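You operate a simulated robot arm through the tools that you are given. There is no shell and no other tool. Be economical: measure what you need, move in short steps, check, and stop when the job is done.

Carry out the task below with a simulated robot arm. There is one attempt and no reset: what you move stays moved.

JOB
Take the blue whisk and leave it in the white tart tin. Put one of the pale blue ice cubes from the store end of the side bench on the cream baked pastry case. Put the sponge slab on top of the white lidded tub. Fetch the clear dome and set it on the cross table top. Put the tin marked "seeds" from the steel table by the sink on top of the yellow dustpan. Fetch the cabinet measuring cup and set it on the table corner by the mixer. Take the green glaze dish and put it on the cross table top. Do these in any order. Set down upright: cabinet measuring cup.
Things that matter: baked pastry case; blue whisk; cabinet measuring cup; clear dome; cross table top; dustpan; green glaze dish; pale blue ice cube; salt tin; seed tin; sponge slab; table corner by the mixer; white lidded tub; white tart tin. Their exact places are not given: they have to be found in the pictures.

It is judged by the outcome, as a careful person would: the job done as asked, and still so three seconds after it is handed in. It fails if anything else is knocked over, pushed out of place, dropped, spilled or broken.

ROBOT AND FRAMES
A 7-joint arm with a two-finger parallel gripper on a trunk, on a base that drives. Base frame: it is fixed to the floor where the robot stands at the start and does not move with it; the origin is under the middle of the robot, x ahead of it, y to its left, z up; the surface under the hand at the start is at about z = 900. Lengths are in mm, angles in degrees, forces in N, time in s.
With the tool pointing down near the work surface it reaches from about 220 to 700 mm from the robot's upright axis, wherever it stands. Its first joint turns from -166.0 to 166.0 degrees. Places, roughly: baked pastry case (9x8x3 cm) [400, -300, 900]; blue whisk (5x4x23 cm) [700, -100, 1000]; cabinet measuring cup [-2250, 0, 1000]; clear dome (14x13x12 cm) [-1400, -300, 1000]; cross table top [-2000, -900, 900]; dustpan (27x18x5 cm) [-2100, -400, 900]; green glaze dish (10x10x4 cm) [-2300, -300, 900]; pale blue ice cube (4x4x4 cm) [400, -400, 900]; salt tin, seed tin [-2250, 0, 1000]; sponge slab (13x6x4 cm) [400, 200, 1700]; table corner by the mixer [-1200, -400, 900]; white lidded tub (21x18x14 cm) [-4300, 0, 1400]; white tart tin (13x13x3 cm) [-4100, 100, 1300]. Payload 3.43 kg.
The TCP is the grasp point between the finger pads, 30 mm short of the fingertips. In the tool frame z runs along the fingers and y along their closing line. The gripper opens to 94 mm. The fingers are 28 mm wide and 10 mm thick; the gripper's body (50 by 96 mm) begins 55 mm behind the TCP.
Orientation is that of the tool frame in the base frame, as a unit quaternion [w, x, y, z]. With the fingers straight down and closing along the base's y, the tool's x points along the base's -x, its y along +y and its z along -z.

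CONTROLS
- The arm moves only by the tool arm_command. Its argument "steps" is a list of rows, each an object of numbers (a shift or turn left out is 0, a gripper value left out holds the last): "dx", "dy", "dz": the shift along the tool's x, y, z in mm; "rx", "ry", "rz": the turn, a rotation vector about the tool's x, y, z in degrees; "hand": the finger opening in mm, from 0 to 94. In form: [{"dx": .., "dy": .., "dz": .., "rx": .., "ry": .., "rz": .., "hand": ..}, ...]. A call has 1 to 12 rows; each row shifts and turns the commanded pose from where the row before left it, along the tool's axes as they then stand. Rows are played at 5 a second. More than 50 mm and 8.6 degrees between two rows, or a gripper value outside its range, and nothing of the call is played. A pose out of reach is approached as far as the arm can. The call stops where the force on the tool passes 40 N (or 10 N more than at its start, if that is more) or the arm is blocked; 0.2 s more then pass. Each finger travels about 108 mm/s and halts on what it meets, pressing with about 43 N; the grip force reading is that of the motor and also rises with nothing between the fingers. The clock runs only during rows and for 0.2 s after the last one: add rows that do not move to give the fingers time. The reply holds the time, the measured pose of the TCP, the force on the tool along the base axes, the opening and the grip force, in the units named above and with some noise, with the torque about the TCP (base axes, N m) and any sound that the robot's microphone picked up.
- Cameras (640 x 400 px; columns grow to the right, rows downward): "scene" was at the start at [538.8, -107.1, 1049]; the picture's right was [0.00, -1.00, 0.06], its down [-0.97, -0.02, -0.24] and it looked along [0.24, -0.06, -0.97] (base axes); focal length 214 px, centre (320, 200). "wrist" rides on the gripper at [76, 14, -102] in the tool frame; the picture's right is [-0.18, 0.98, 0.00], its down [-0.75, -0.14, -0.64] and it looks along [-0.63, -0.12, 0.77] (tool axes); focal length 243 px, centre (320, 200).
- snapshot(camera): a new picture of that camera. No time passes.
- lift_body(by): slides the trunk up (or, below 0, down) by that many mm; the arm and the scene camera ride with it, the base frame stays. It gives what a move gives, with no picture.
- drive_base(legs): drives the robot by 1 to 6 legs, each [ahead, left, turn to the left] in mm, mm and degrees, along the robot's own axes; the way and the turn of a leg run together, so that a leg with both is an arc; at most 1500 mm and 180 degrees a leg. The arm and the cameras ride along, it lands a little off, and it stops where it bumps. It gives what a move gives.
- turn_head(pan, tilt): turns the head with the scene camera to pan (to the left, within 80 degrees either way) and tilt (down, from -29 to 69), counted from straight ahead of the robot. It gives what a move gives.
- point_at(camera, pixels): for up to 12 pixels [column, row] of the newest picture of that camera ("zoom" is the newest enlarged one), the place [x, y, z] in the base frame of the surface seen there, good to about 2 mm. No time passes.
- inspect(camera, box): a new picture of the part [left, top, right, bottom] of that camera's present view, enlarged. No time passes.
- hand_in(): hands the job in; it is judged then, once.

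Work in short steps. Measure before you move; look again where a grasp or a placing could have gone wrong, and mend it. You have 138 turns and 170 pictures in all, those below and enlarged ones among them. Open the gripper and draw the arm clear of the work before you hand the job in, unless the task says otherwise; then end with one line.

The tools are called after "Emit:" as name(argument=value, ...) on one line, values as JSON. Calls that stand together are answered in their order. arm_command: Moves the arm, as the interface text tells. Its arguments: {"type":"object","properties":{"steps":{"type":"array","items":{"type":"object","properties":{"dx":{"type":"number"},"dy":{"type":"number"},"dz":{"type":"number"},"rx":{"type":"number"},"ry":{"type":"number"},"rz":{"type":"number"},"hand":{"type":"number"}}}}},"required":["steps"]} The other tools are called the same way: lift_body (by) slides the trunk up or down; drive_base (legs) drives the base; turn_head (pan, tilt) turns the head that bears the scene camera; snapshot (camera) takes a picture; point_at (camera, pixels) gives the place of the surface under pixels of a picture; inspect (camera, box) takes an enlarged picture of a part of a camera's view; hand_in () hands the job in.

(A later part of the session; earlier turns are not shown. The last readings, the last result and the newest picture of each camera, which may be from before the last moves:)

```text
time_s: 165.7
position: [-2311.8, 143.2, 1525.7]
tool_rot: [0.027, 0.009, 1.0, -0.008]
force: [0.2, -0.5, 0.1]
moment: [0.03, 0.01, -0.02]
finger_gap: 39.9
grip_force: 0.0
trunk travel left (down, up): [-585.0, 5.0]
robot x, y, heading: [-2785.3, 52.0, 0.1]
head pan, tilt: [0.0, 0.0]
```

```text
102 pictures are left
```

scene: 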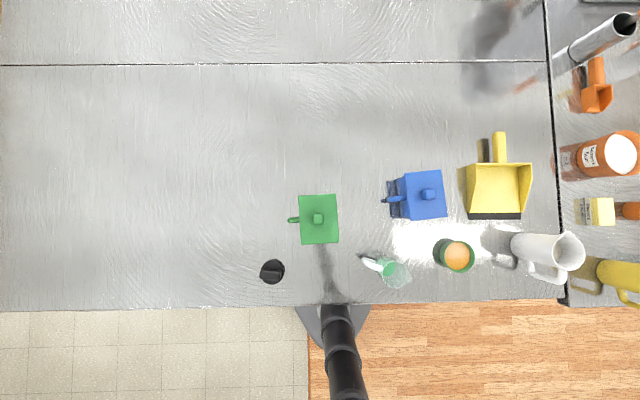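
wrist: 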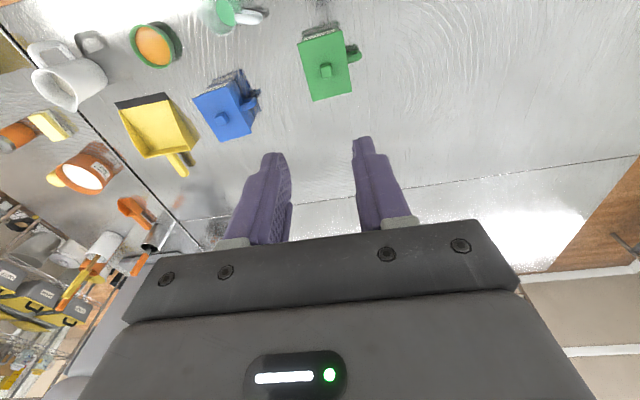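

A clean top-down view. I zoom to measure tin, cup, dish and dustpan.

Emit:
inspect(camera="scene", box=[250, 110, 570, 310])

Emit:
inspect(camera="wrist", box=[280, 10, 400, 110])

Emit:
point_at(camera="scene", pixels=[[300, 196], [336, 196], [302, 242], [337, 241], [318, 219], [293, 220], [405, 173], [446, 217], [467, 215], [521, 216], [472, 166], [530, 165]])

Emit:
point_at(camera="scene", pixels=[[455, 254], [437, 255], [474, 255], [455, 238], [455, 272], [395, 273], [388, 268], [370, 263], [405, 275], [395, 288], [495, 190], [498, 150]])

```text
2.00 times, centred on (410, 210) of scene
```

zoom: 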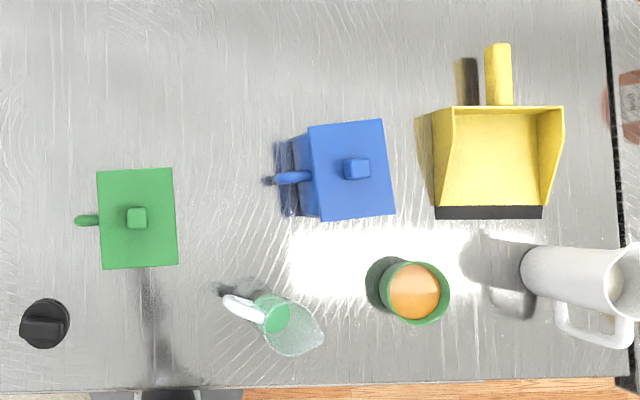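

```text
4.00 times, centred on (340, 60) of wrist
```

zoom: 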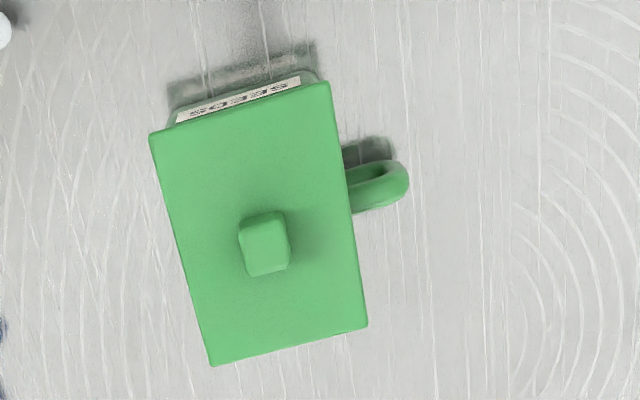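

```text
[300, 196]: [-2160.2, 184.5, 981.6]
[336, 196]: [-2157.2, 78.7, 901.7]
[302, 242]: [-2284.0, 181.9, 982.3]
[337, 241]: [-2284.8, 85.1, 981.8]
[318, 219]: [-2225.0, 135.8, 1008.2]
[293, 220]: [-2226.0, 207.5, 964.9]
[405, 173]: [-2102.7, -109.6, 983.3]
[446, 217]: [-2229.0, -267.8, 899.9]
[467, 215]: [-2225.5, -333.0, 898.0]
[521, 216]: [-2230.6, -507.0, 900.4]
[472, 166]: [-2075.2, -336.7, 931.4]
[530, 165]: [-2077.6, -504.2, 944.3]
```

```text
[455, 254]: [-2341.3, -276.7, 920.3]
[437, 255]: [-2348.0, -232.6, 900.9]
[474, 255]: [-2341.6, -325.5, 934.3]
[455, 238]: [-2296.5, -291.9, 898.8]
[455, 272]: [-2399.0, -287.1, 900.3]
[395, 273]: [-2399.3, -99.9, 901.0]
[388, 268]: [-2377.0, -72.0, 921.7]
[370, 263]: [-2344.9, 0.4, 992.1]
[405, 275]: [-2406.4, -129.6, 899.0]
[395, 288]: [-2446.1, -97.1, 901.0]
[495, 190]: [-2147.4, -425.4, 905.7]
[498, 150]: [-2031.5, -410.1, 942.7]
```

The seed tin's lid is ~124×98 mm, centred (-2223,135), with a knob 22 mm wide topping at z 1008. I'll try the knob. I level the tool and come down above it.

Emit:
arm_command(steps=[{"ry": 3, "rx": -1, "hand": 50}, {"dx": -44, "dy": -8}, {"dx": -44}, {"dz": 50}, {"dz": 50}, {"dz": 50}, {}])

Emit:
lift_body(by=-300)

Emit:
snapshot(camera="wrist")

```text
time_s: 167.3
position: [-2223.7, 133.5, 1375.8]
tool_rot: [0.001, 0.01, 1.0, 0.002]
force: [0.2, -0.2, 0.7]
moment: [-0.03, 0.0, 0.0]
finger_gap: 50.0
grip_force: 0.2
trunk travel left (down, up): [-585.0, 5.0]
robot x, y, heading: [-2789.6, 50.3, 0.0]
head pan, tilt: [0.0, 0.0]
```

```text
time_s: 170.3
position: [-2223.7, 133.8, 1075.8]
tool_rot: [0.001, 0.01, 1.0, 0.001]
force: [0.0, 0.2, 0.5]
moment: [-0.01, 0.03, 0.01]
finger_gap: 50.2
grip_force: 0.1
trunk travel left (down, up): [-285.0, 305.0]
robot x, y, heading: [-2786.9, 52.5, -0.1]
head pan, tilt: [0.0, 0.0]
```

```text
99 pictures are left
```

wrist: 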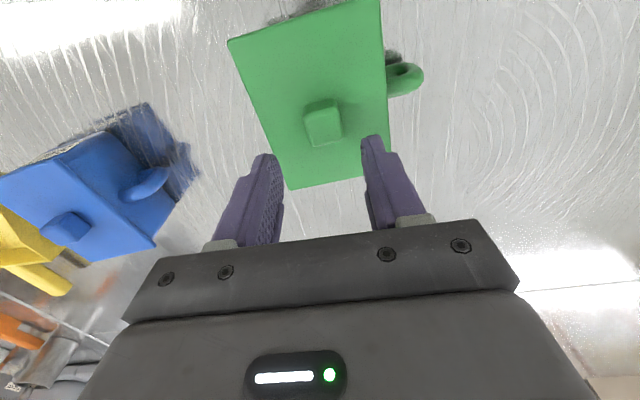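

I measure the knob's exact place.

Emit:
point_at(camera="wrist", pixels=[[320, 108], [308, 118], [335, 108], [324, 130], [312, 140], [342, 134], [240, 45], [375, 20], [292, 185], [382, 140]])

```text
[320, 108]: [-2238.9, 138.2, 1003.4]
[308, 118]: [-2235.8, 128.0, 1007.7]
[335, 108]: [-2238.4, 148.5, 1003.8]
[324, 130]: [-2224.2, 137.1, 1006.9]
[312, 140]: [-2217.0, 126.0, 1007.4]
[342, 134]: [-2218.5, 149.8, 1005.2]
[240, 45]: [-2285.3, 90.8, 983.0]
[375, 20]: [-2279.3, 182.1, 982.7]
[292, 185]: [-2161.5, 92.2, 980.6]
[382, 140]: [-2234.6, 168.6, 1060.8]
```

Knob centre is (-2226,137.5). I descend to z 1016, grip and lift slightly.

Emit:
arm_command(steps=[{"dx": 2, "dy": 4}, {"dz": 30}, {"dz": 29.5}, {"hand": 10}, {"hand": 10}, {"hand": 10}, {}, {"dz": -4}, {"dz": -6}, {"dz": -8}, {"dz": -12}])

Emit:
snapshot(camera="wrist")

Emit:
snapshot(camera="scene")

```text
time_s: 172.7
position: [-2226.1, 137.0, 1047.2]
tool_rot: [0.0, 0.01, 1.0, 0.001]
force: [0.0, 0.7, -0.3]
moment: [0.03, -0.04, 0.01]
finger_gap: 26.2
grip_force: 43.1
trunk travel left (down, up): [-285.0, 305.0]
robot x, y, heading: [-2786.1, 54.9, -0.0]
head pan, tilt: [0.0, 0.0]
heard: snap
```

```text
98 pictures are left
```

wrist: 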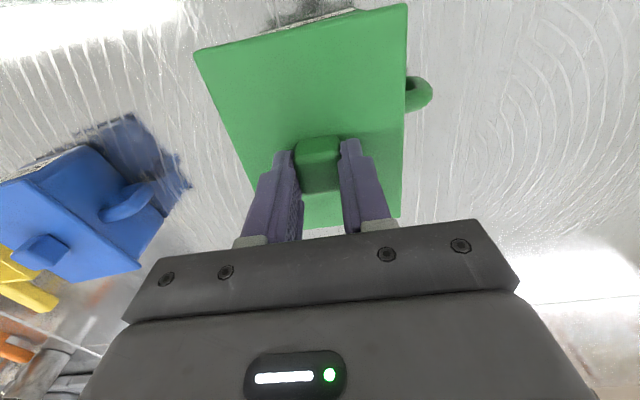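

```text
97 pictures are left
```

scene: 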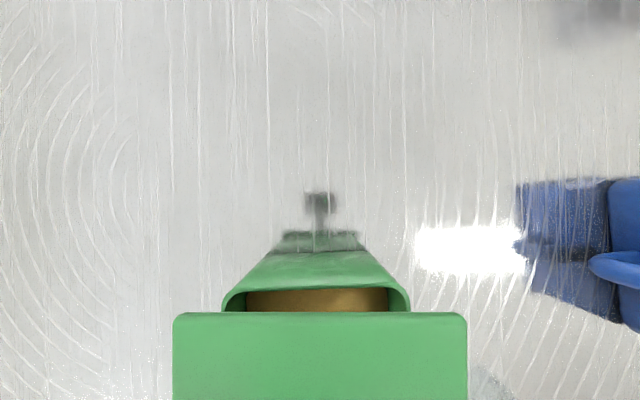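

A "snap": only the lid came up. I measure the open body before putting the lid back.

Emit:
point_at(camera="scene", pixels=[[230, 296], [402, 296], [245, 275], [385, 275], [320, 262], [320, 300], [180, 320], [460, 320], [320, 318], [270, 255], [370, 255]])

Emit:
inspect(camera="scene", box=[160, 180, 480, 380])

```text
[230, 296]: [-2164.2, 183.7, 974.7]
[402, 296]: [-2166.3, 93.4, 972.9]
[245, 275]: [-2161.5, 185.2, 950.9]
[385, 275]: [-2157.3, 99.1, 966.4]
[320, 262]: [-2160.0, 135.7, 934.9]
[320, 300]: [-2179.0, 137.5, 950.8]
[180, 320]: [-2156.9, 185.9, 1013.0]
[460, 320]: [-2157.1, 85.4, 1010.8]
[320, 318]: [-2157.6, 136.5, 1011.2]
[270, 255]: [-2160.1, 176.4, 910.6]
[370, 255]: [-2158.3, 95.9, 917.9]
```

```text
2.00 times, centred on (320, 280) of scene
```

zoom: 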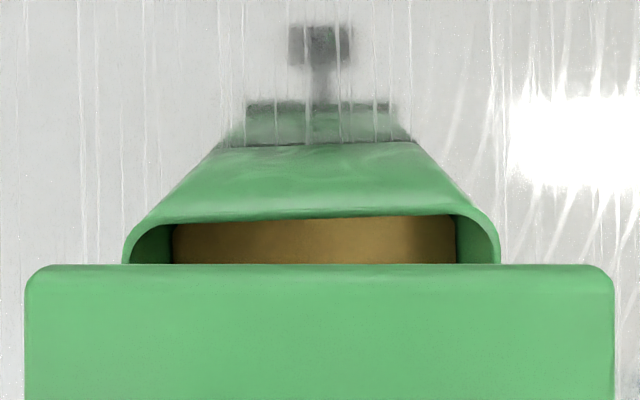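

Body is ~91 mm wide, barely under the 94 mm opening. I put the lid back on by retracing the lift, pressing lightly.

Emit:
arm_command(steps=[{"dz": 10}, {"dz": 10}, {"dz": 6}, {"dz": 4}, {"dz": 2}, {}])

```text
time_s: 174.0
position: [-2224.2, 139.2, 1019.4]
tool_rot: [0.005, 0.009, 1.0, 0.002]
force: [-9.2, -0.3, 19.1]
moment: [-0.64, 0.16, 0.01]
finger_gap: 26.5
grip_force: 43.3
trunk travel left (down, up): [-285.0, 305.0]
robot x, y, heading: [-2781.8, 52.7, -0.1]
head pan, tilt: [0.0, 0.0]
stopped in row 6: the force on the tool passed its limit at 42 N (the readings are from after the stop); the commanded pose is now the measured one
```

It met resistance about 3.5 mm high. I release and look at how the lid sits.

Emit:
arm_command(steps=[{"hand": 50}, {"hand": 50}, {"dz": -30}, {"dz": -30}])

Emit:
snapshot(camera="wrist")

Emit:
turn_head(pan=0, tilt=30)

Emit:
snapshot(camera="scene")

```text
time_s: 175.0
position: [-2223.9, 137.1, 1078.0]
tool_rot: [0.004, 0.009, 1.0, 0.002]
force: [0.1, 0.1, -0.2]
moment: [-0.01, -0.02, 0.0]
finger_gap: 50.1
grip_force: 0.1
trunk travel left (down, up): [-285.0, 305.0]
robot x, y, heading: [-2786.0, 50.0, 0.2]
head pan, tilt: [0.0, 0.0]
```

```text
95 pictures are left
```

wrist: 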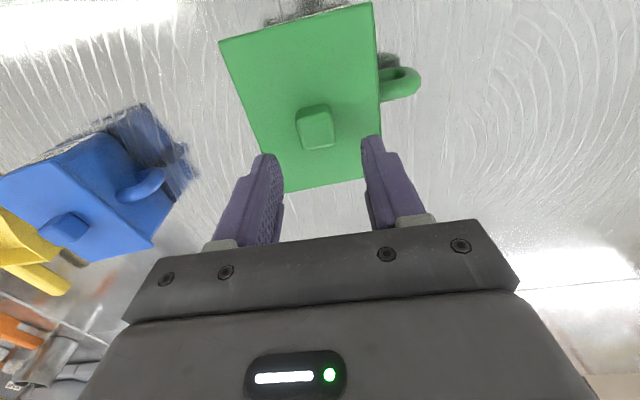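

```text
time_s: 175.9
position: [-2223.5, 137.7, 1077.1]
tool_rot: [0.003, 0.01, 1.0, 0.002]
force: [0.5, -0.5, -0.3]
moment: [-0.01, 0.01, -0.04]
finger_gap: 50.1
grip_force: 0.1
trunk travel left (down, up): [-285.0, 305.0]
robot x, y, heading: [-2786.1, 55.9, -0.2]
head pan, tilt: [0.0, 30.0]
```

```text
94 pictures are left
```

scene: 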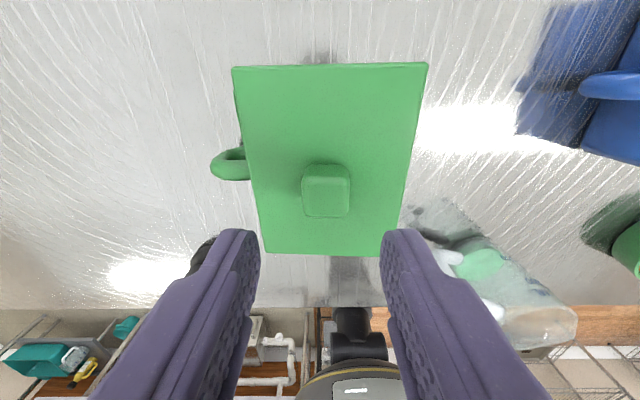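

Emit:
point_at(camera="scene", pixels=[[245, 75], [418, 72], [270, 245], [385, 245], [325, 190], [240, 165], [215, 160], [330, 100], [330, 245]])

Emit:
point_at(camera="wrist", pixels=[[230, 45], [365, 12], [288, 185], [310, 130], [405, 85], [385, 85], [345, 30], [300, 20]])

```text
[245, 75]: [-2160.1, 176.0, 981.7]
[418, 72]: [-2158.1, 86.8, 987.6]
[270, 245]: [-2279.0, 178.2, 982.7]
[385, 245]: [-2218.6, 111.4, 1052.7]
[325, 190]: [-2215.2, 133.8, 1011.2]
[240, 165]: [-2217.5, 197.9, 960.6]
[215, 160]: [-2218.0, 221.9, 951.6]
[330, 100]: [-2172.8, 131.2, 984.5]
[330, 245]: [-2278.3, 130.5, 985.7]
```

```text
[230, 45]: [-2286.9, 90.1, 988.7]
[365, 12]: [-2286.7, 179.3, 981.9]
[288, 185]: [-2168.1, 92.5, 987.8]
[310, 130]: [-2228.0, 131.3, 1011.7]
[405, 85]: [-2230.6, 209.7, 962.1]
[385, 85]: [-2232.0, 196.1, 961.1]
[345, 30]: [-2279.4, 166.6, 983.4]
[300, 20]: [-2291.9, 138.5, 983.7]
```

The lid is 6 mm high on its -y side. I press that side down with closed fingertips.

Emit:
arm_command(steps=[{"hand": 0, "dy": -19}, {"dy": -19}, {"hand": 0}, {"dz": 30}, {"dz": 20}, {"dz": 7}, {"dz": 4}, {"dz": 3}, {"dz": 2}, {"dz": 2}, {"dz": 2}])

```text
time_s: 177.9
position: [-2223.6, 100.6, 1016.2]
tool_rot: [0.009, 0.009, 1.0, 0.002]
force: [-6.8, 0.7, 21.2]
moment: [-0.05, 0.35, 0.04]
finger_gap: 0.2
grip_force: 32.7
trunk travel left (down, up): [-285.0, 305.0]
robot x, y, heading: [-2788.6, 52.1, -0.0]
head pan, tilt: [0.0, 30.0]
stopped in row 9: the force on the tool passed its limit at 45 N (the readings are from after the stop); the commanded pose is now the measured one
```

It won't go down at 45 N, so the lid may be shifted. I lift and measure its edges in zoom.

Emit:
arm_command(steps=[{"dz": -40}, {"dz": -40}, {"dx": 40}, {"dx": 40}])

Emit:
turn_head(pan=0, tilt=10)

Emit:
inspect(camera="scene", box=[150, 0, 470, 200])

Emit:
snapshot(camera="wrist")

```text
time_s: 178.9
position: [-2303.2, 100.0, 1093.4]
tool_rot: [0.007, 0.01, 1.0, 0.001]
force: [-1.3, 0.4, 0.0]
moment: [-0.01, -0.01, -0.02]
finger_gap: 0.3
grip_force: 33.1
trunk travel left (down, up): [-285.0, 305.0]
robot x, y, heading: [-2784.0, 56.0, -0.3]
head pan, tilt: [0.0, 30.0]
```

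```text
time_s: 179.7
position: [-2301.1, 102.6, 1094.0]
tool_rot: [0.007, 0.01, 1.0, 0.001]
force: [-0.4, 0.4, -0.3]
moment: [0.02, -0.01, 0.03]
finger_gap: 0.0
grip_force: 33.2
trunk travel left (down, up): [-285.0, 305.0]
robot x, y, heading: [-2786.8, 49.6, -0.2]
head pan, tilt: [0.0, 10.0]
```

```text
2.00 times, centred on (310, 100) of scene
```

zoom: 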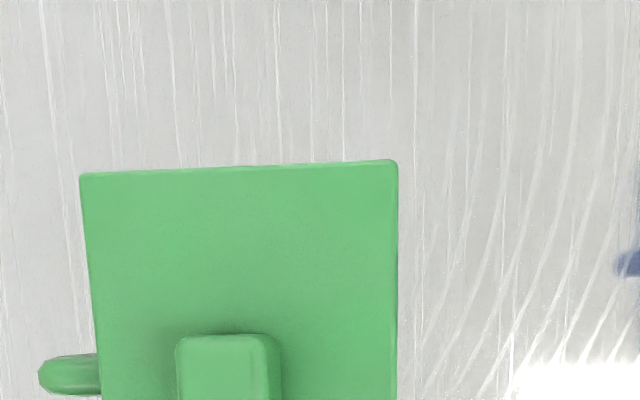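

```text
92 pictures are left
```

wrist: 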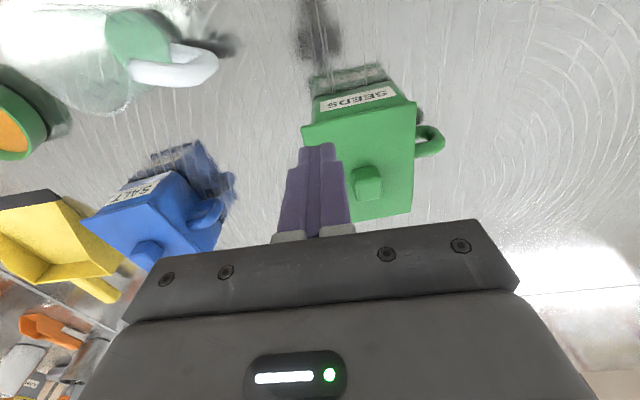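

Label reads SEEDS. I zoom to see the lid seam at the front and measure.

Emit:
inspect(camera="wrist", box=[290, 60, 450, 160])

Emit:
point_at(camera="scene", pixels=[[193, 90], [347, 84], [197, 150], [347, 150], [250, 190], [200, 195], [347, 195]])

```text
4.00 times, centred on (370, 110) of wrist
```

zoom: 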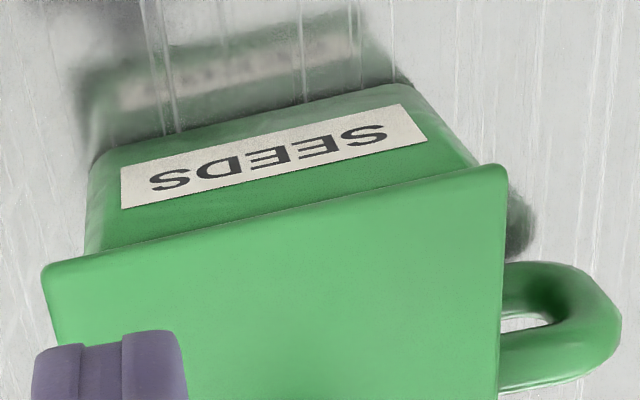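

```text
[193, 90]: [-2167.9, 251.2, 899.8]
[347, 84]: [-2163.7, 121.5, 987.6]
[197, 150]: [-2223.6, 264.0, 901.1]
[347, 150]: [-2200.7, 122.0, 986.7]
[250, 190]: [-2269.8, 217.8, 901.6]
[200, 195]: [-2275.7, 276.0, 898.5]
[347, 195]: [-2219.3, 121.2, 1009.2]
```

I measure lid corners versus body corners on this zoom.

Emit:
point_at(camera="zoom", pixels=[[52, 268], [498, 172], [95, 235], [470, 160], [100, 170], [390, 92], [490, 350], [100, 300], [550, 300], [600, 320], [520, 330], [92, 250]])

```text
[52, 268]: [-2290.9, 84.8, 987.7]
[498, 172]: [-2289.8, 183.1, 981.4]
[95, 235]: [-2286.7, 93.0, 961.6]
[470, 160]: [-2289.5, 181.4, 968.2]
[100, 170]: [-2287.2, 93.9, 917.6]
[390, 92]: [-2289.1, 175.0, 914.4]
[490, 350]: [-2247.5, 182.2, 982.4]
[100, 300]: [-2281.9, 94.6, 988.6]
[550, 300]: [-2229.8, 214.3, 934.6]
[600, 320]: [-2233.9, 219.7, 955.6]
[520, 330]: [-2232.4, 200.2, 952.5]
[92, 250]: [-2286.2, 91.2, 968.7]
```

The lid is shifted ~3 mm toward -y, so its plug rides the -y wall. I regrip the knob, lift a little, shift +3.5 mm in y and lower.

Emit:
arm_command(steps=[{"hand": 50, "dx": -36, "dy": 17}, {"dx": -36, "dy": 17}, {"dz": 38}, {"dz": 38}, {"hand": 10}, {"hand": 10}, {"hand": 10}, {"dz": -4}, {"dz": -4}, {"dy": 3.5}, {}])

Emit:
arm_command(steps=[{"dz": 4}, {"dz": 3}, {"dz": 2}, {"dz": 2}, {"dz": 1}, {"dz": 1}])

```text
time_s: 182.1
position: [-2229.3, 137.5, 1025.9]
tool_rot: [0.008, 0.009, 1.0, 0.001]
force: [-0.4, -0.3, 0.7]
moment: [0.02, -0.03, 0.0]
finger_gap: 26.2
grip_force: 42.4
trunk travel left (down, up): [-285.0, 305.0]
robot x, y, heading: [-2786.4, 50.7, -0.0]
head pan, tilt: [0.0, 10.0]
```

```text
time_s: 183.5
position: [-2229.3, 139.4, 1015.2]
tool_rot: [0.008, 0.01, 1.0, 0.003]
force: [-0.9, 1.7, 13.6]
moment: [-0.13, 0.58, 0.0]
finger_gap: 26.5
grip_force: 42.9
trunk travel left (down, up): [-285.0, 305.0]
robot x, y, heading: [-2787.0, 52.5, -0.2]
head pan, tilt: [0.0, 10.0]
heard: snap
```

Snap — the lid is latched again. I release, rise, back the base off 150 mm and roll the tool 180° for a side grasp.

Emit:
arm_command(steps=[{"hand": 50}, {"hand": 50}, {"dz": -40}, {"dz": -40}, {"dz": -40, "hand": 94}])

Emit:
drive_base(legs=[[-150, 80, 0]])

Emit:
arm_command(steps=[{"rz": 8.5}, {"rz": 8.5}, {"rz": 8.5}, {"rz": 8.5}, {"rz": 8.5}, {"rz": 8.5}, {"rz": 8.5}, {"rz": 8.5}, {"rz": 8.5}, {"rz": 8.5}, {"rz": 8.5}])

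Emit:
arm_command(steps=[{"rz": 8.5}, {"rz": 8.5}, {"rz": 8.5}, {"rz": 8.5}, {"rz": 8.5}, {"rz": 8.5}, {"rz": 8.5}, {"rz": 8.5}, {"rz": 8.5}, {"rz": 8.5}, {}])

Emit:
arm_command(steps=[{"ry": 8}, {"ry": 8}, {"ry": 8}, {"ry": 8}, {"ry": 8}, {"ry": 8}, {"ry": 8}, {"ry": 8}, {"ry": 6}, {}])

Emit:
snapshot(camera="wrist")

```text
time_s: 184.7
position: [-2231.5, 136.9, 1133.9]
tool_rot: [0.007, 0.009, 1.0, 0.002]
force: [-0.4, 0.4, 0.0]
moment: [0.0, -0.03, 0.0]
finger_gap: 94.0
grip_force: 0.0
trunk travel left (down, up): [-285.0, 305.0]
robot x, y, heading: [-2785.5, 55.4, 0.4]
head pan, tilt: [0.0, 10.0]
```

```text
time_s: 186.2
position: [-2383.1, 217.9, 1133.5]
tool_rot: [0.007, 0.008, 1.0, 0.002]
force: [1.1, 0.3, -0.7]
moment: [-0.01, -0.07, 0.0]
finger_gap: 94.1
grip_force: 0.1
trunk travel left (down, up): [-285.0, 305.0]
robot x, y, heading: [-2937.2, 132.1, -0.1]
head pan, tilt: [0.0, 10.0]
```

```text
time_s: 188.6
position: [-2382.3, 217.9, 1132.8]
tool_rot: [0.003, 0.736, 0.677, 0.007]
force: [0.2, 0.0, -0.2]
moment: [0.02, 0.02, -0.01]
finger_gap: 94.2
grip_force: 0.0
trunk travel left (down, up): [-285.0, 305.0]
robot x, y, heading: [-2938.4, 131.1, 0.0]
head pan, tilt: [0.0, 10.0]
```

```text
time_s: 191.0
position: [-2381.1, 218.1, 1132.7]
tool_rot: [-0.002, 1.0, 0.003, 0.007]
force: [0.8, 0.4, 0.1]
moment: [0.02, 0.04, -0.02]
finger_gap: 93.9
grip_force: 0.1
trunk travel left (down, up): [-285.0, 305.0]
robot x, y, heading: [-2939.5, 130.9, -0.3]
head pan, tilt: [0.0, 10.0]
```

```text
time_s: 193.2
position: [-2381.8, 218.5, 1133.5]
tool_rot: [-0.004, 0.814, 0.002, 0.58]
force: [-0.3, -0.2, -0.2]
moment: [-0.01, 0.01, -0.02]
finger_gap: 93.9
grip_force: 0.1
trunk travel left (down, up): [-285.0, 305.0]
robot x, y, heading: [-2937.4, 136.0, -0.0]
head pan, tilt: [0.0, 10.0]
```

```text
90 pictures are left
```

wrist: 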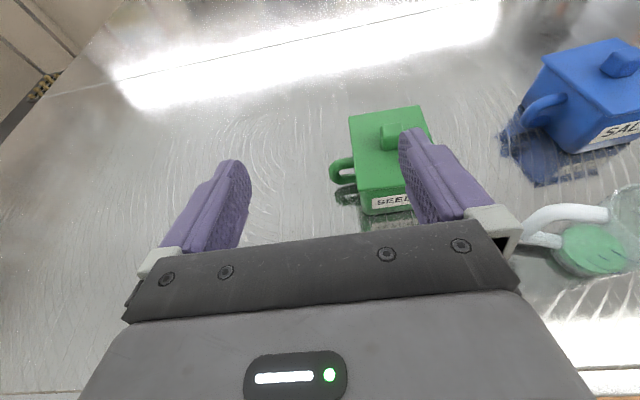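

Pitch is ~19° below horizontal. I move to a staging pose 80 mm short of the grasp, aligned with the tin.

Emit:
arm_command(steps=[{"dy": 40}, {"dy": 41}, {"dx": -37, "dz": 23}, {"dx": -37, "dz": 23}, {"dx": -37, "dz": 23}, {"dx": -38, "dz": 22.6}, {}])

Emit:
snapshot(camera="wrist")

Emit:
inspect(camera="wrist", box=[200, 70, 440, 230])

```text
time_s: 194.5
position: [-2350.7, 139.8, 989.6]
tool_rot: [-0.003, 0.812, 0.002, 0.583]
force: [-14.2, -5.0, 24.7]
moment: [-0.5, 3.05, 0.28]
finger_gap: 94.0
grip_force: 0.0
trunk travel left (down, up): [-285.0, 305.0]
robot x, y, heading: [-2936.5, 131.3, -0.1]
head pan, tilt: [0.0, 10.0]
stopped in row 6: the force on the tool passed its limit at 108 N (the readings are from after the stop); the commanded pose is now the measured one
```

```text
89 pictures are left
```

wrist: 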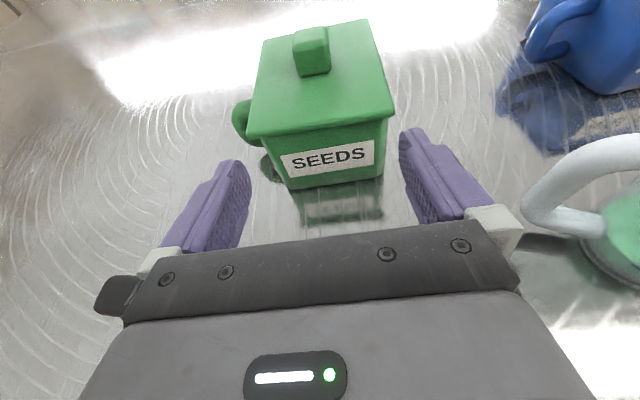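

```text
2.50 times, centred on (320, 150) of wrist
```

zoom: 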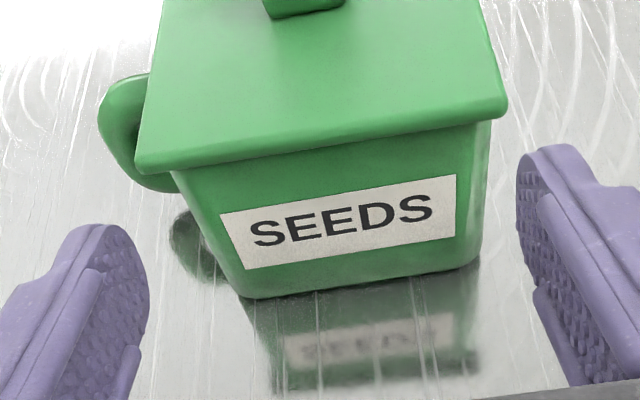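

Something touched (up-force 25 N) before the expected height. I check the black knob at (115,295), cup and clearances.

Emit:
point_at(camera="wrist", pixels=[[115, 292], [110, 305], [545, 225], [560, 190], [590, 140], [600, 230], [635, 150], [625, 240]])

Emit:
point_at(camera="zoom", pixels=[[185, 180], [485, 130], [245, 290], [470, 260], [140, 160], [500, 105], [120, 100], [150, 180], [330, 220], [180, 240]])

```text
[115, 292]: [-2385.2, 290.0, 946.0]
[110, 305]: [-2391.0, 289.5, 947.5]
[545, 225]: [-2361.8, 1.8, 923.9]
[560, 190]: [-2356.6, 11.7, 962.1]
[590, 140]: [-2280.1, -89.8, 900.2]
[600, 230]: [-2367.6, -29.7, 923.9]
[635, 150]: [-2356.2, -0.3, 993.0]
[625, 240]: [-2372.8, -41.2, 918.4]
```

```text
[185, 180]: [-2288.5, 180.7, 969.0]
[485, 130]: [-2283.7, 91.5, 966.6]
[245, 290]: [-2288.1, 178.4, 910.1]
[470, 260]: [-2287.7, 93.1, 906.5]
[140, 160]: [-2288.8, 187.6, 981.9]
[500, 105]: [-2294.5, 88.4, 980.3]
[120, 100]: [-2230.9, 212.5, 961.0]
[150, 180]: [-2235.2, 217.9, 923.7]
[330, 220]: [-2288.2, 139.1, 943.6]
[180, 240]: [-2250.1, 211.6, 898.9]
```

The touching part is the scene-camera side of the hand (tool -x), so this roll can't go low. The tin itself is seated (lid flat, body 88 mm wide). I rise, roll back 180°, and use a steeper 35° pitch.

Emit:
arm_command(steps=[{"dx": 40, "dz": -20}, {"dx": 40, "dz": -20}, {"dx": 40, "dz": -20}, {"dx": 30}])

Emit:
arm_command(steps=[{"rz": -8.5}, {"rz": -8.5}, {"rz": -8.5}, {"rz": -8.5}, {"rz": -8.5}, {"rz": -8.5}, {"rz": -8.5}, {"rz": -8.5}, {"rz": -8.5}, {"rz": -8.5}, {"rz": -8.5}])

Emit:
arm_command(steps=[{"ry": 8}, {"rz": -8.5}, {"rz": -8.5}, {"rz": -8.5}, {"rz": -8.5}, {"rz": -8.5}, {"rz": -8.5}, {"rz": -8.5}, {"rz": -8.5}, {"rz": -8.5}, {"rz": -8.0}])

Emit:
snapshot(camera="wrist")

```text
time_s: 195.5
position: [-2356.6, 139.0, 1148.5]
tool_rot: [-0.004, 0.814, 0.002, 0.581]
force: [0.9, 0.2, 0.0]
moment: [0.01, 0.01, 0.0]
finger_gap: 94.0
grip_force: 0.1
trunk travel left (down, up): [-285.0, 305.0]
robot x, y, heading: [-2940.6, 133.6, -0.0]
head pan, tilt: [0.0, 10.0]
```

```text
time_s: 197.9
position: [-2356.7, 138.7, 1149.2]
tool_rot: [0.422, 0.554, 0.595, 0.402]
force: [-0.4, 0.1, -0.3]
moment: [0.01, 0.01, 0.01]
finger_gap: 94.4
grip_force: 0.0
trunk travel left (down, up): [-285.0, 305.0]
robot x, y, heading: [-2938.1, 127.9, 0.3]
head pan, tilt: [0.0, 10.0]
```

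```text
time_s: 200.3
position: [-2356.7, 138.8, 1147.9]
tool_rot: [0.576, -0.031, 0.814, 0.07]
force: [-0.1, 0.6, -0.6]
moment: [0.01, -0.04, -0.02]
finger_gap: 94.0
grip_force: 0.1
trunk travel left (down, up): [-285.0, 305.0]
robot x, y, heading: [-2937.9, 132.1, -0.4]
head pan, tilt: [0.0, 10.0]
```

```text
87 pictures are left
```

wrist: 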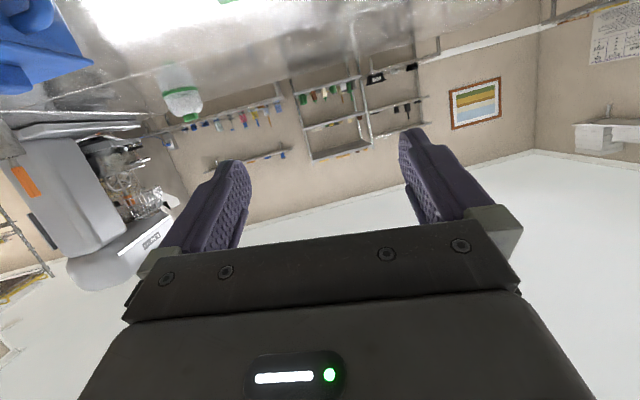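

The mixed turn left a 9° yaw and 4.7° roll. I correct these and steepen to 35° pitch, then look at the numbers.

Emit:
arm_command(steps=[{"rx": 4.25, "ry": -0.35, "rz": 1.47}, {"rx": 4.25, "ry": -0.35, "rz": 1.47}, {"rz": -4.7}, {"ry": 8}, {"ry": 8}, {}])

```text
time_s: 201.7
position: [-2356.0, 137.9, 1149.4]
tool_rot: [0.46, 0.001, 0.888, 0.002]
force: [0.1, -0.1, 1.0]
moment: [0.02, 0.02, -0.01]
finger_gap: 93.9
grip_force: 0.0
trunk travel left (down, up): [-285.0, 305.0]
robot x, y, heading: [-2937.7, 134.2, -0.0]
head pan, tilt: [0.0, 10.0]
```

Orientation is right (35° pitch). I go to the staging pose 90 mm short and look.

Emit:
arm_command(steps=[{"dx": 32, "dz": 25, "dy": -2}, {"dx": 32, "dz": 25}, {"dx": 32, "dz": 25}, {"dx": 32, "dz": 26}, {}])

Emit:
turn_head(pan=0, tilt=20)

Emit:
snapshot(camera="scene")

Emit:
snapshot(camera="wrist")

```text
time_s: 202.9
position: [-2347.9, 135.9, 984.8]
tool_rot: [0.461, 0.001, 0.887, 0.002]
force: [-0.1, -0.1, 0.4]
moment: [0.01, 0.0, -0.01]
finger_gap: 94.2
grip_force: 0.1
trunk travel left (down, up): [-285.0, 305.0]
robot x, y, heading: [-2937.7, 130.6, 0.1]
head pan, tilt: [0.0, 10.0]
```

```text
time_s: 203.7
position: [-2347.2, 137.0, 985.9]
tool_rot: [0.461, 0.001, 0.888, 0.002]
force: [-0.4, -0.2, -0.2]
moment: [0.0, -0.01, 0.0]
finger_gap: 94.2
grip_force: 0.1
trunk travel left (down, up): [-285.0, 305.0]
robot x, y, heading: [-2938.4, 132.4, -0.1]
head pan, tilt: [0.0, 20.0]
```

```text
86 pictures are left
```

scene: 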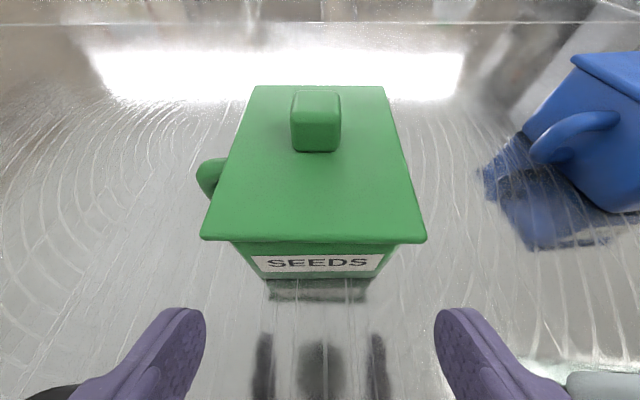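

```text
85 pictures are left
```

wrist: 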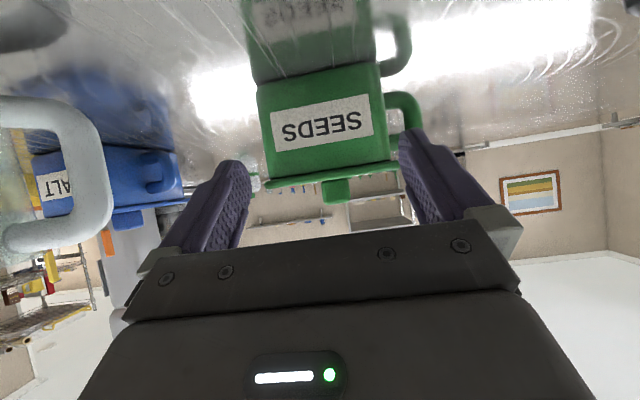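

I measure the body's front edges once more for y alignment.

Emit:
point_at(camera="scene", pixels=[[204, 236], [423, 238], [240, 252], [393, 252], [262, 272], [370, 273], [316, 262], [316, 242]])

Emit:
point_at(camera="wrist", pixels=[[262, 90], [380, 75], [270, 150], [386, 140], [268, 175], [385, 158], [325, 120]])

```text
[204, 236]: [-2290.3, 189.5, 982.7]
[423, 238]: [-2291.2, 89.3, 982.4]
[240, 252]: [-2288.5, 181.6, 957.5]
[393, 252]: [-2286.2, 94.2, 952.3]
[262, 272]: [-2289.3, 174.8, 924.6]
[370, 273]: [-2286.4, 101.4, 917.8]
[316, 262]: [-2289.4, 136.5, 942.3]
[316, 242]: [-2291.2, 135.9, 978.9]
```

```text
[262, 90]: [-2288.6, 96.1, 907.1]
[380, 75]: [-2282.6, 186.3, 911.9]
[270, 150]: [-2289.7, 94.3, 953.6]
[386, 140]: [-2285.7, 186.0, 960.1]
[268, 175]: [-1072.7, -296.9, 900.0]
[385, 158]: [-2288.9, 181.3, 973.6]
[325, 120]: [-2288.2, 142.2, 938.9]
```

Tin centre y≈138.5. I shift +2 and advance 90 mm along the tool axis.

Emit:
arm_command(steps=[{"dy": 2}, {"dz": 25}, {"dz": 20}, {"dz": 15}, {"dz": 12}, {"dz": 10}, {"dz": 8}, {}])

Emit:
snapshot(camera="wrist")

```text
time_s: 205.5
position: [-2273.9, 138.8, 933.6]
tool_rot: [0.461, 0.001, 0.887, 0.001]
force: [-1.8, -0.3, 1.5]
moment: [-0.01, -0.03, -0.02]
finger_gap: 93.9
grip_force: 0.1
trunk travel left (down, up): [-285.0, 305.0]
robot x, y, heading: [-2940.4, 132.0, -0.1]
head pan, tilt: [0.0, 20.0]
```

```text
84 pictures are left
```

wrist: 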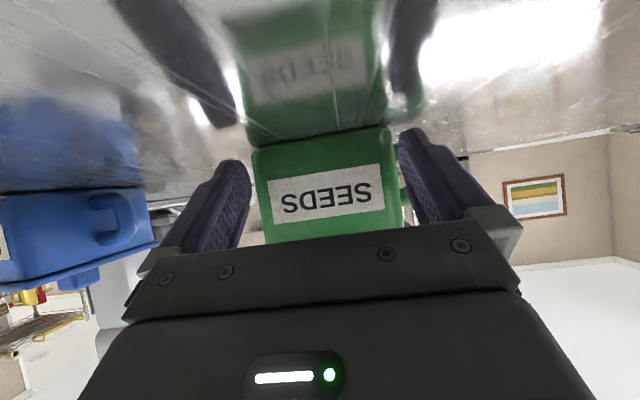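

In position with no contact. I close on the body and lift a little.

Emit:
arm_command(steps=[{"hand": 70}, {"hand": 70}, {"hand": 70}, {}, {"dx": -3.3, "dz": -2.3}, {"dx": -5, "dz": -3.5}, {"dx": -8, "dz": -5.7}, {"dx": -8, "dz": -5.7}, {}])

Emit:
snapshot(camera="scene")

Emit:
snapshot(camera="wrist")

```text
time_s: 207.5
position: [-2274.7, 138.6, 963.6]
tool_rot: [0.46, 0.001, 0.888, 0.002]
force: [-0.1, 0.0, -0.7]
moment: [0.0, 0.03, 0.02]
finger_gap: 70.0
grip_force: 0.1
trunk travel left (down, up): [-285.0, 305.0]
robot x, y, heading: [-2937.3, 131.6, -0.3]
head pan, tilt: [0.0, 20.0]
```

```text
83 pictures are left
```

scene: 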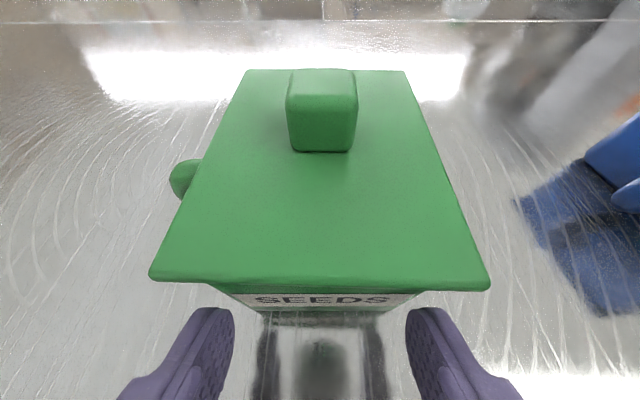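

```text
82 pictures are left
```

wrist: 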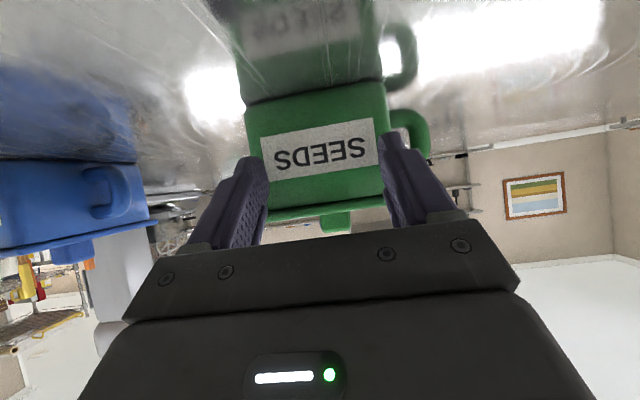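

The pads slid off (gap 70): the tin was squeezed away. I measure where it is now.

Emit:
point_at(camera="scene", pixels=[[155, 275], [485, 285], [250, 75], [402, 75], [320, 110], [225, 295], [420, 300], [185, 180]])

Emit:
point_at(camera="wrist", pixels=[[250, 120], [385, 100], [262, 190], [378, 195], [318, 150], [410, 120]])

```text
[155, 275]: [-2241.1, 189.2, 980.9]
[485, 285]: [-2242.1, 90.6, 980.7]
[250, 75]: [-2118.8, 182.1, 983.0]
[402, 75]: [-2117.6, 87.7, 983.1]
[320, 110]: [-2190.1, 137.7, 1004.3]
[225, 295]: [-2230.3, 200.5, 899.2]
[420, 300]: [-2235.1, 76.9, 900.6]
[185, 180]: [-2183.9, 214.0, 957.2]
```

```text
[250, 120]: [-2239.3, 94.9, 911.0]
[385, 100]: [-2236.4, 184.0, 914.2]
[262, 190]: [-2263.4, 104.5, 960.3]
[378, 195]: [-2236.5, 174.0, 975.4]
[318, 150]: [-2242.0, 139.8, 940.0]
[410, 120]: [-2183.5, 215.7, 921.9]
```

The tin slid forward 50 mm, upright and straight. Next approach: grip its side ring handle from above. I rise, point the tool down, turn 90° and drive ahead 150.

Emit:
arm_command(steps=[{"dx": -33, "dz": -23, "hand": 50}, {"dx": -33, "dz": -23}, {"dx": -33, "dz": -23}, {"ry": 8}, {"ry": 8}, {"ry": 8}, {"ry": 8}, {"ry": 8}, {"ry": 8}, {"ry": 7}, {}])

Emit:
arm_command(steps=[{"rz": 8.3}, {"rz": 8.3}, {"rz": 8.3}, {"rz": 8.3}, {"rz": 8.3}, {"rz": 8.3}, {"rz": 8.3}, {"rz": 8.3}, {"rz": 8.3}, {"rz": 8.3}, {"rz": 7}, {}])

Emit:
drive_base(legs=[[150, 0, 0]])

Emit:
snapshot(camera="wrist")

```text
time_s: 209.9
position: [-2273.6, 138.6, 1085.6]
tool_rot: [-0.002, -0.001, 1.0, 0.002]
force: [-0.7, -0.1, 0.2]
moment: [0.01, -0.01, -0.01]
finger_gap: 50.3
grip_force: 0.0
trunk travel left (down, up): [-285.0, 305.0]
robot x, y, heading: [-2937.1, 133.3, -0.0]
head pan, tilt: [0.0, 20.0]
```

```text
time_s: 212.5
position: [-2273.2, 139.2, 1083.7]
tool_rot: [-0.002, 0.708, 0.706, 0.0]
force: [0.4, 0.7, -0.2]
moment: [0.03, 0.02, 0.0]
finger_gap: 49.8
grip_force: 0.1
trunk travel left (down, up): [-285.0, 305.0]
robot x, y, heading: [-2933.7, 130.6, -0.0]
head pan, tilt: [0.0, 20.0]
```

```text
time_s: 213.8
position: [-2122.7, 139.1, 1084.2]
tool_rot: [-0.002, 0.707, 0.707, 0.0]
force: [1.0, -0.3, 0.6]
moment: [-0.01, 0.06, 0.02]
finger_gap: 50.1
grip_force: 0.0
trunk travel left (down, up): [-285.0, 305.0]
robot x, y, heading: [-2786.2, 134.3, 0.0]
head pan, tilt: [0.0, 20.0]
```

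```text
81 pictures are left
```

wrist: 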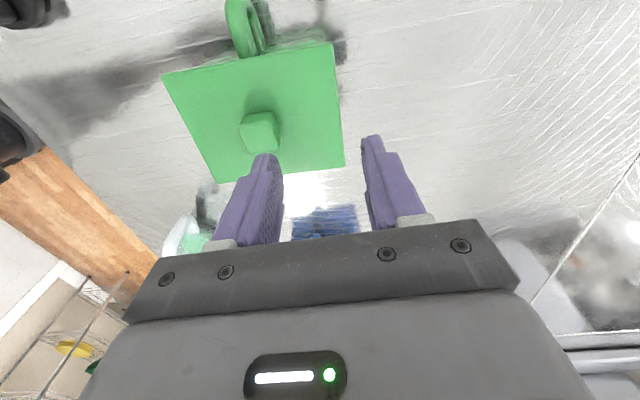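

I measure the handle ring at (245,28).

Emit:
point_at(camera="wrist", pixels=[[232, 10], [245, 5], [240, 40], [260, 30], [235, 25], [253, 15], [247, 50], [228, 15], [236, 50]])

Emit:
arm_command(steps=[{"dy": -31, "dx": 35}, {"dy": -30, "dx": 35}, {}])

Emit:
snapshot(camera="wrist")

```text
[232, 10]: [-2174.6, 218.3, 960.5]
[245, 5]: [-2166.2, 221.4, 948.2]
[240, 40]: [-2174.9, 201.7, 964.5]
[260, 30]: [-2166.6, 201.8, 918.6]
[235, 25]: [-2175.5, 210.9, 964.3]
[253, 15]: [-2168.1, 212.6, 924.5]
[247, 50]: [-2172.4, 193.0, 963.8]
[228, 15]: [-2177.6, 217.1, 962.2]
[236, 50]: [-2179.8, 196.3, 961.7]
```

```text
time_s: 214.6
position: [-2184.2, 208.9, 1084.3]
tool_rot: [-0.002, 0.707, 0.707, 0.0]
force: [0.3, 1.0, -0.2]
moment: [0.01, 0.01, 0.02]
finger_gap: 49.9
grip_force: 0.0
trunk travel left (down, up): [-285.0, 305.0]
robot x, y, heading: [-2791.4, 131.7, -0.2]
head pan, tilt: [0.0, 20.0]
```

```text
80 pictures are left
```

wrist: 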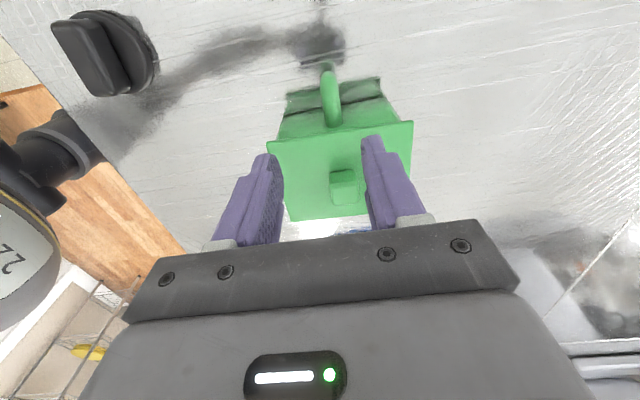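

I remeasure the handle in this view before descending.

Emit:
point_at(camera="wrist", pixels=[[330, 85], [322, 95], [339, 95], [331, 110], [324, 120], [341, 120], [328, 75], [270, 143], [411, 125]])

```text
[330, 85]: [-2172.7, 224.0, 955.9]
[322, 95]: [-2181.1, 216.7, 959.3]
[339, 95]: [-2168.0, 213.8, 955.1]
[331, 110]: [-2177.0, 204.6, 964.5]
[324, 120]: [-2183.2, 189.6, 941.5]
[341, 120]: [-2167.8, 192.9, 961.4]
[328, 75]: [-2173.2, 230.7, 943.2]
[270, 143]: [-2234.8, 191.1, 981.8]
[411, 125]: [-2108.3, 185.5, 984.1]
```

Ring centre is x -2174.5, y 210, z 918–965. I descend to z 950 and close on the ring.

Emit:
arm_command(steps=[{"dy": 9.5, "dx": 1}, {"dz": 45}, {"dz": 45}, {"dz": 30}, {"dz": 14}, {"hand": 5}, {"hand": 5}, {"hand": 5}, {}])

Emit:
arm_command(steps=[{"dz": -2}, {"dz": -4}, {"dz": -6}, {}])

Emit:
snapshot(camera="wrist")

```text
time_s: 215.8
position: [-2172.3, 208.4, 965.2]
tool_rot: [0.005, 0.706, 0.708, 0.007]
force: [-6.2, -0.8, 31.3]
moment: [-2.57, -0.22, -0.58]
finger_gap: 50.2
grip_force: 0.0
trunk travel left (down, up): [-285.0, 305.0]
robot x, y, heading: [-2788.0, 131.4, -0.1]
head pan, tilt: [0.0, 20.0]
stopped in row 5: the force on the tool passed its limit at 51 N (the readings are from after the stop); the commanded pose is now the measured one
```

```text
time_s: 216.8
position: [-2171.9, 209.7, 972.0]
tool_rot: [0.001, 0.706, 0.708, 0.004]
force: [0.4, -0.1, -0.3]
moment: [-0.03, 0.0, 0.01]
finger_gap: 50.1
grip_force: 0.1
trunk travel left (down, up): [-285.0, 305.0]
robot x, y, heading: [-2788.0, 133.9, 0.0]
head pan, tilt: [0.0, 20.0]
```

```text
79 pictures are left
```

wrist: 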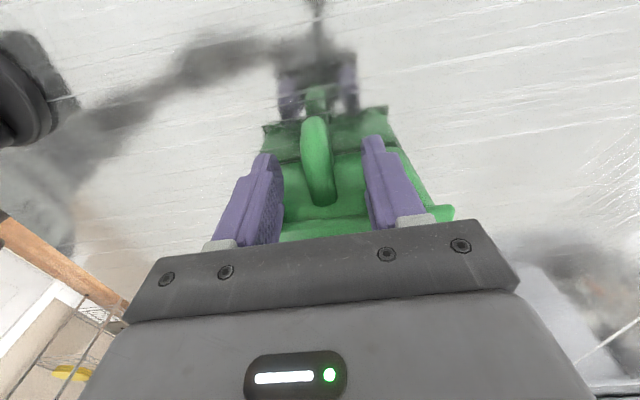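

The scene-camera side bumped the lid knob. I rise, roll the tool 180° so that side faces away, and come back down.

Emit:
arm_command(steps=[{"dz": -45}, {"dz": -45}, {"rz": 8.5}, {"rz": 8.5}, {"rz": 8.5}, {"rz": 8.5}, {"rz": 8.5}, {"rz": 8.5}, {"rz": 8.5}, {"rz": 8.5}, {"rz": 8.5}])

Emit:
arm_command(steps=[{"rz": 8.6}, {"rz": 8.6}, {"rz": 8.6}, {"rz": 8.6}, {"rz": 8.6}, {"rz": 8.6}, {"rz": 8.6}, {"rz": 8.6}, {"rz": 8.6}, {"rz": 8.6}, {"rz": 8.6}, {"rz": 8.6}])

Emit:
snapshot(camera="wrist")

Emit:
snapshot(camera="scene")

```text
time_s: 219.2
position: [-2172.7, 210.4, 1063.2]
tool_rot: [-0.001, 0.993, 0.117, 0.005]
force: [0.0, -0.2, 0.3]
moment: [-0.01, -0.02, -0.01]
finger_gap: 50.3
grip_force: 0.0
trunk travel left (down, up): [-285.0, 305.0]
robot x, y, heading: [-2787.8, 133.3, 0.0]
head pan, tilt: [0.0, 20.0]
```

```text
time_s: 221.8
position: [-2177.2, 207.4, 1057.8]
tool_rot: [0.0, 0.973, -0.229, -0.001]
force: [-0.1, -0.6, -0.1]
moment: [0.02, 0.01, -0.03]
finger_gap: 49.8
grip_force: 0.0
out of reach, approached as far as the arm can: row 5, 6, 7, 8, 9, 10, 11, 12
trunk travel left (down, up): [-285.0, 305.0]
robot x, y, heading: [-2789.5, 130.9, -0.1]
head pan, tilt: [0.0, 20.0]
```

```text
78 pictures are left
```

wrist: 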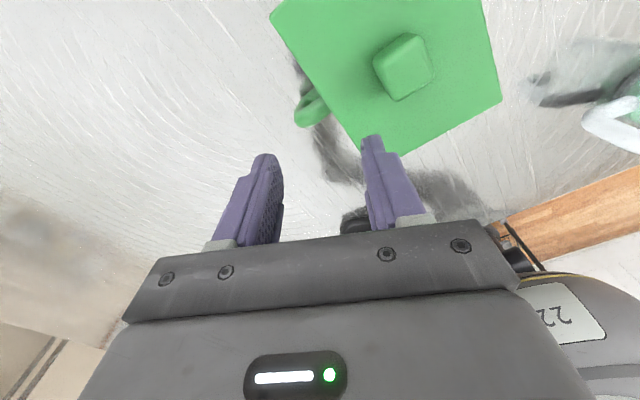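

```text
77 pictures are left
```

scene: 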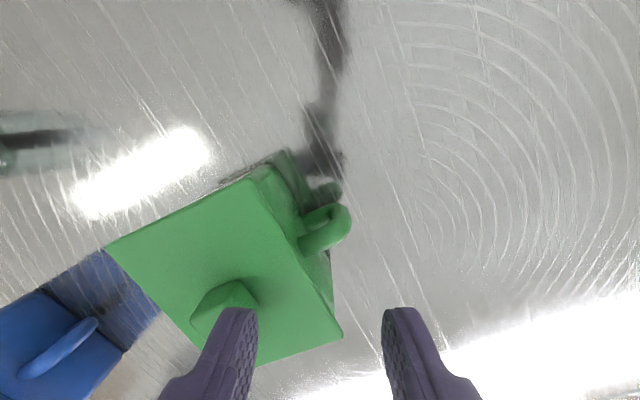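

That roll hits a joint limit. Instead I return to the previous roll and tilt the tool 20° about the closing axis, so the camera side lifts clear of the knob.

Emit:
arm_command(steps=[{"rz": -8.5}, {"rz": -8.5}, {"rz": -8.5}, {"rz": -8.5}, {"rz": -8.5}, {"rz": -8.5}, {"rz": -8.5}, {"rz": -8.5}, {"rz": -8.5}, {"rz": -8.5}, {"rz": -8.5}])

Emit:
arm_command(steps=[{"rz": -8.5}, {"rz": -8.5}, {"rz": -6}, {"ry": -7}, {"ry": -7}, {"ry": -6}, {}])

Emit:
snapshot(camera="wrist")

```text
time_s: 224.2
position: [-2176.1, 205.6, 1058.8]
tool_rot: [-0.001, 0.833, 0.553, -0.001]
force: [0.0, -0.2, 0.4]
moment: [-0.01, 0.01, -0.05]
finger_gap: 50.0
grip_force: 0.0
trunk travel left (down, up): [-285.0, 305.0]
robot x, y, heading: [-2790.2, 131.3, -0.1]
head pan, tilt: [0.0, 20.0]
```

```text
time_s: 225.8
position: [-2176.9, 204.9, 1058.1]
tool_rot: [0.123, 0.696, 0.696, -0.123]
force: [0.2, -0.3, 0.6]
moment: [0.02, -0.02, -0.02]
finger_gap: 50.3
grip_force: 0.0
trunk travel left (down, up): [-285.0, 305.0]
robot x, y, heading: [-2787.7, 131.9, -0.1]
head pan, tilt: [0.0, 20.0]
```

```text
76 pictures are left
```

wrist: 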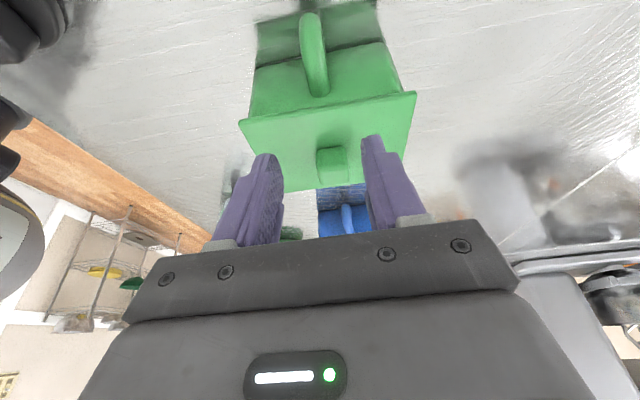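

Tilt is right. I shift out and then descend along the tool axis onto the ring, and close.

Emit:
arm_command(steps=[{"dx": 46, "dy": 2.4}, {"dz": 40}, {"dz": 30}, {"dz": 20}, {"dz": 10}, {"hand": 5}, {"hand": 5}, {"hand": 5}, {}])

Emit:
snapshot(camera="wrist")

```text
time_s: 227.8
position: [-2174.5, 216.3, 949.0]
tool_rot: [0.122, 0.696, 0.697, -0.123]
force: [0.8, -0.3, 0.4]
moment: [0.15, 0.17, 0.13]
finger_gap: 20.6
grip_force: 43.2
trunk travel left (down, up): [-285.0, 305.0]
robot x, y, heading: [-2789.0, 129.4, -0.3]
head pan, tilt: [0.0, 20.0]
```

```text
75 pictures are left
```

wrist: 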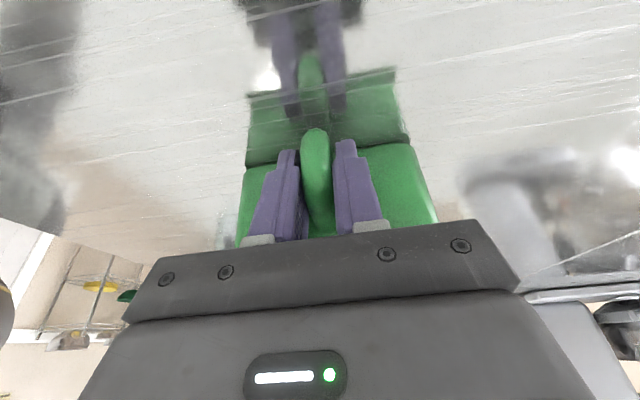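

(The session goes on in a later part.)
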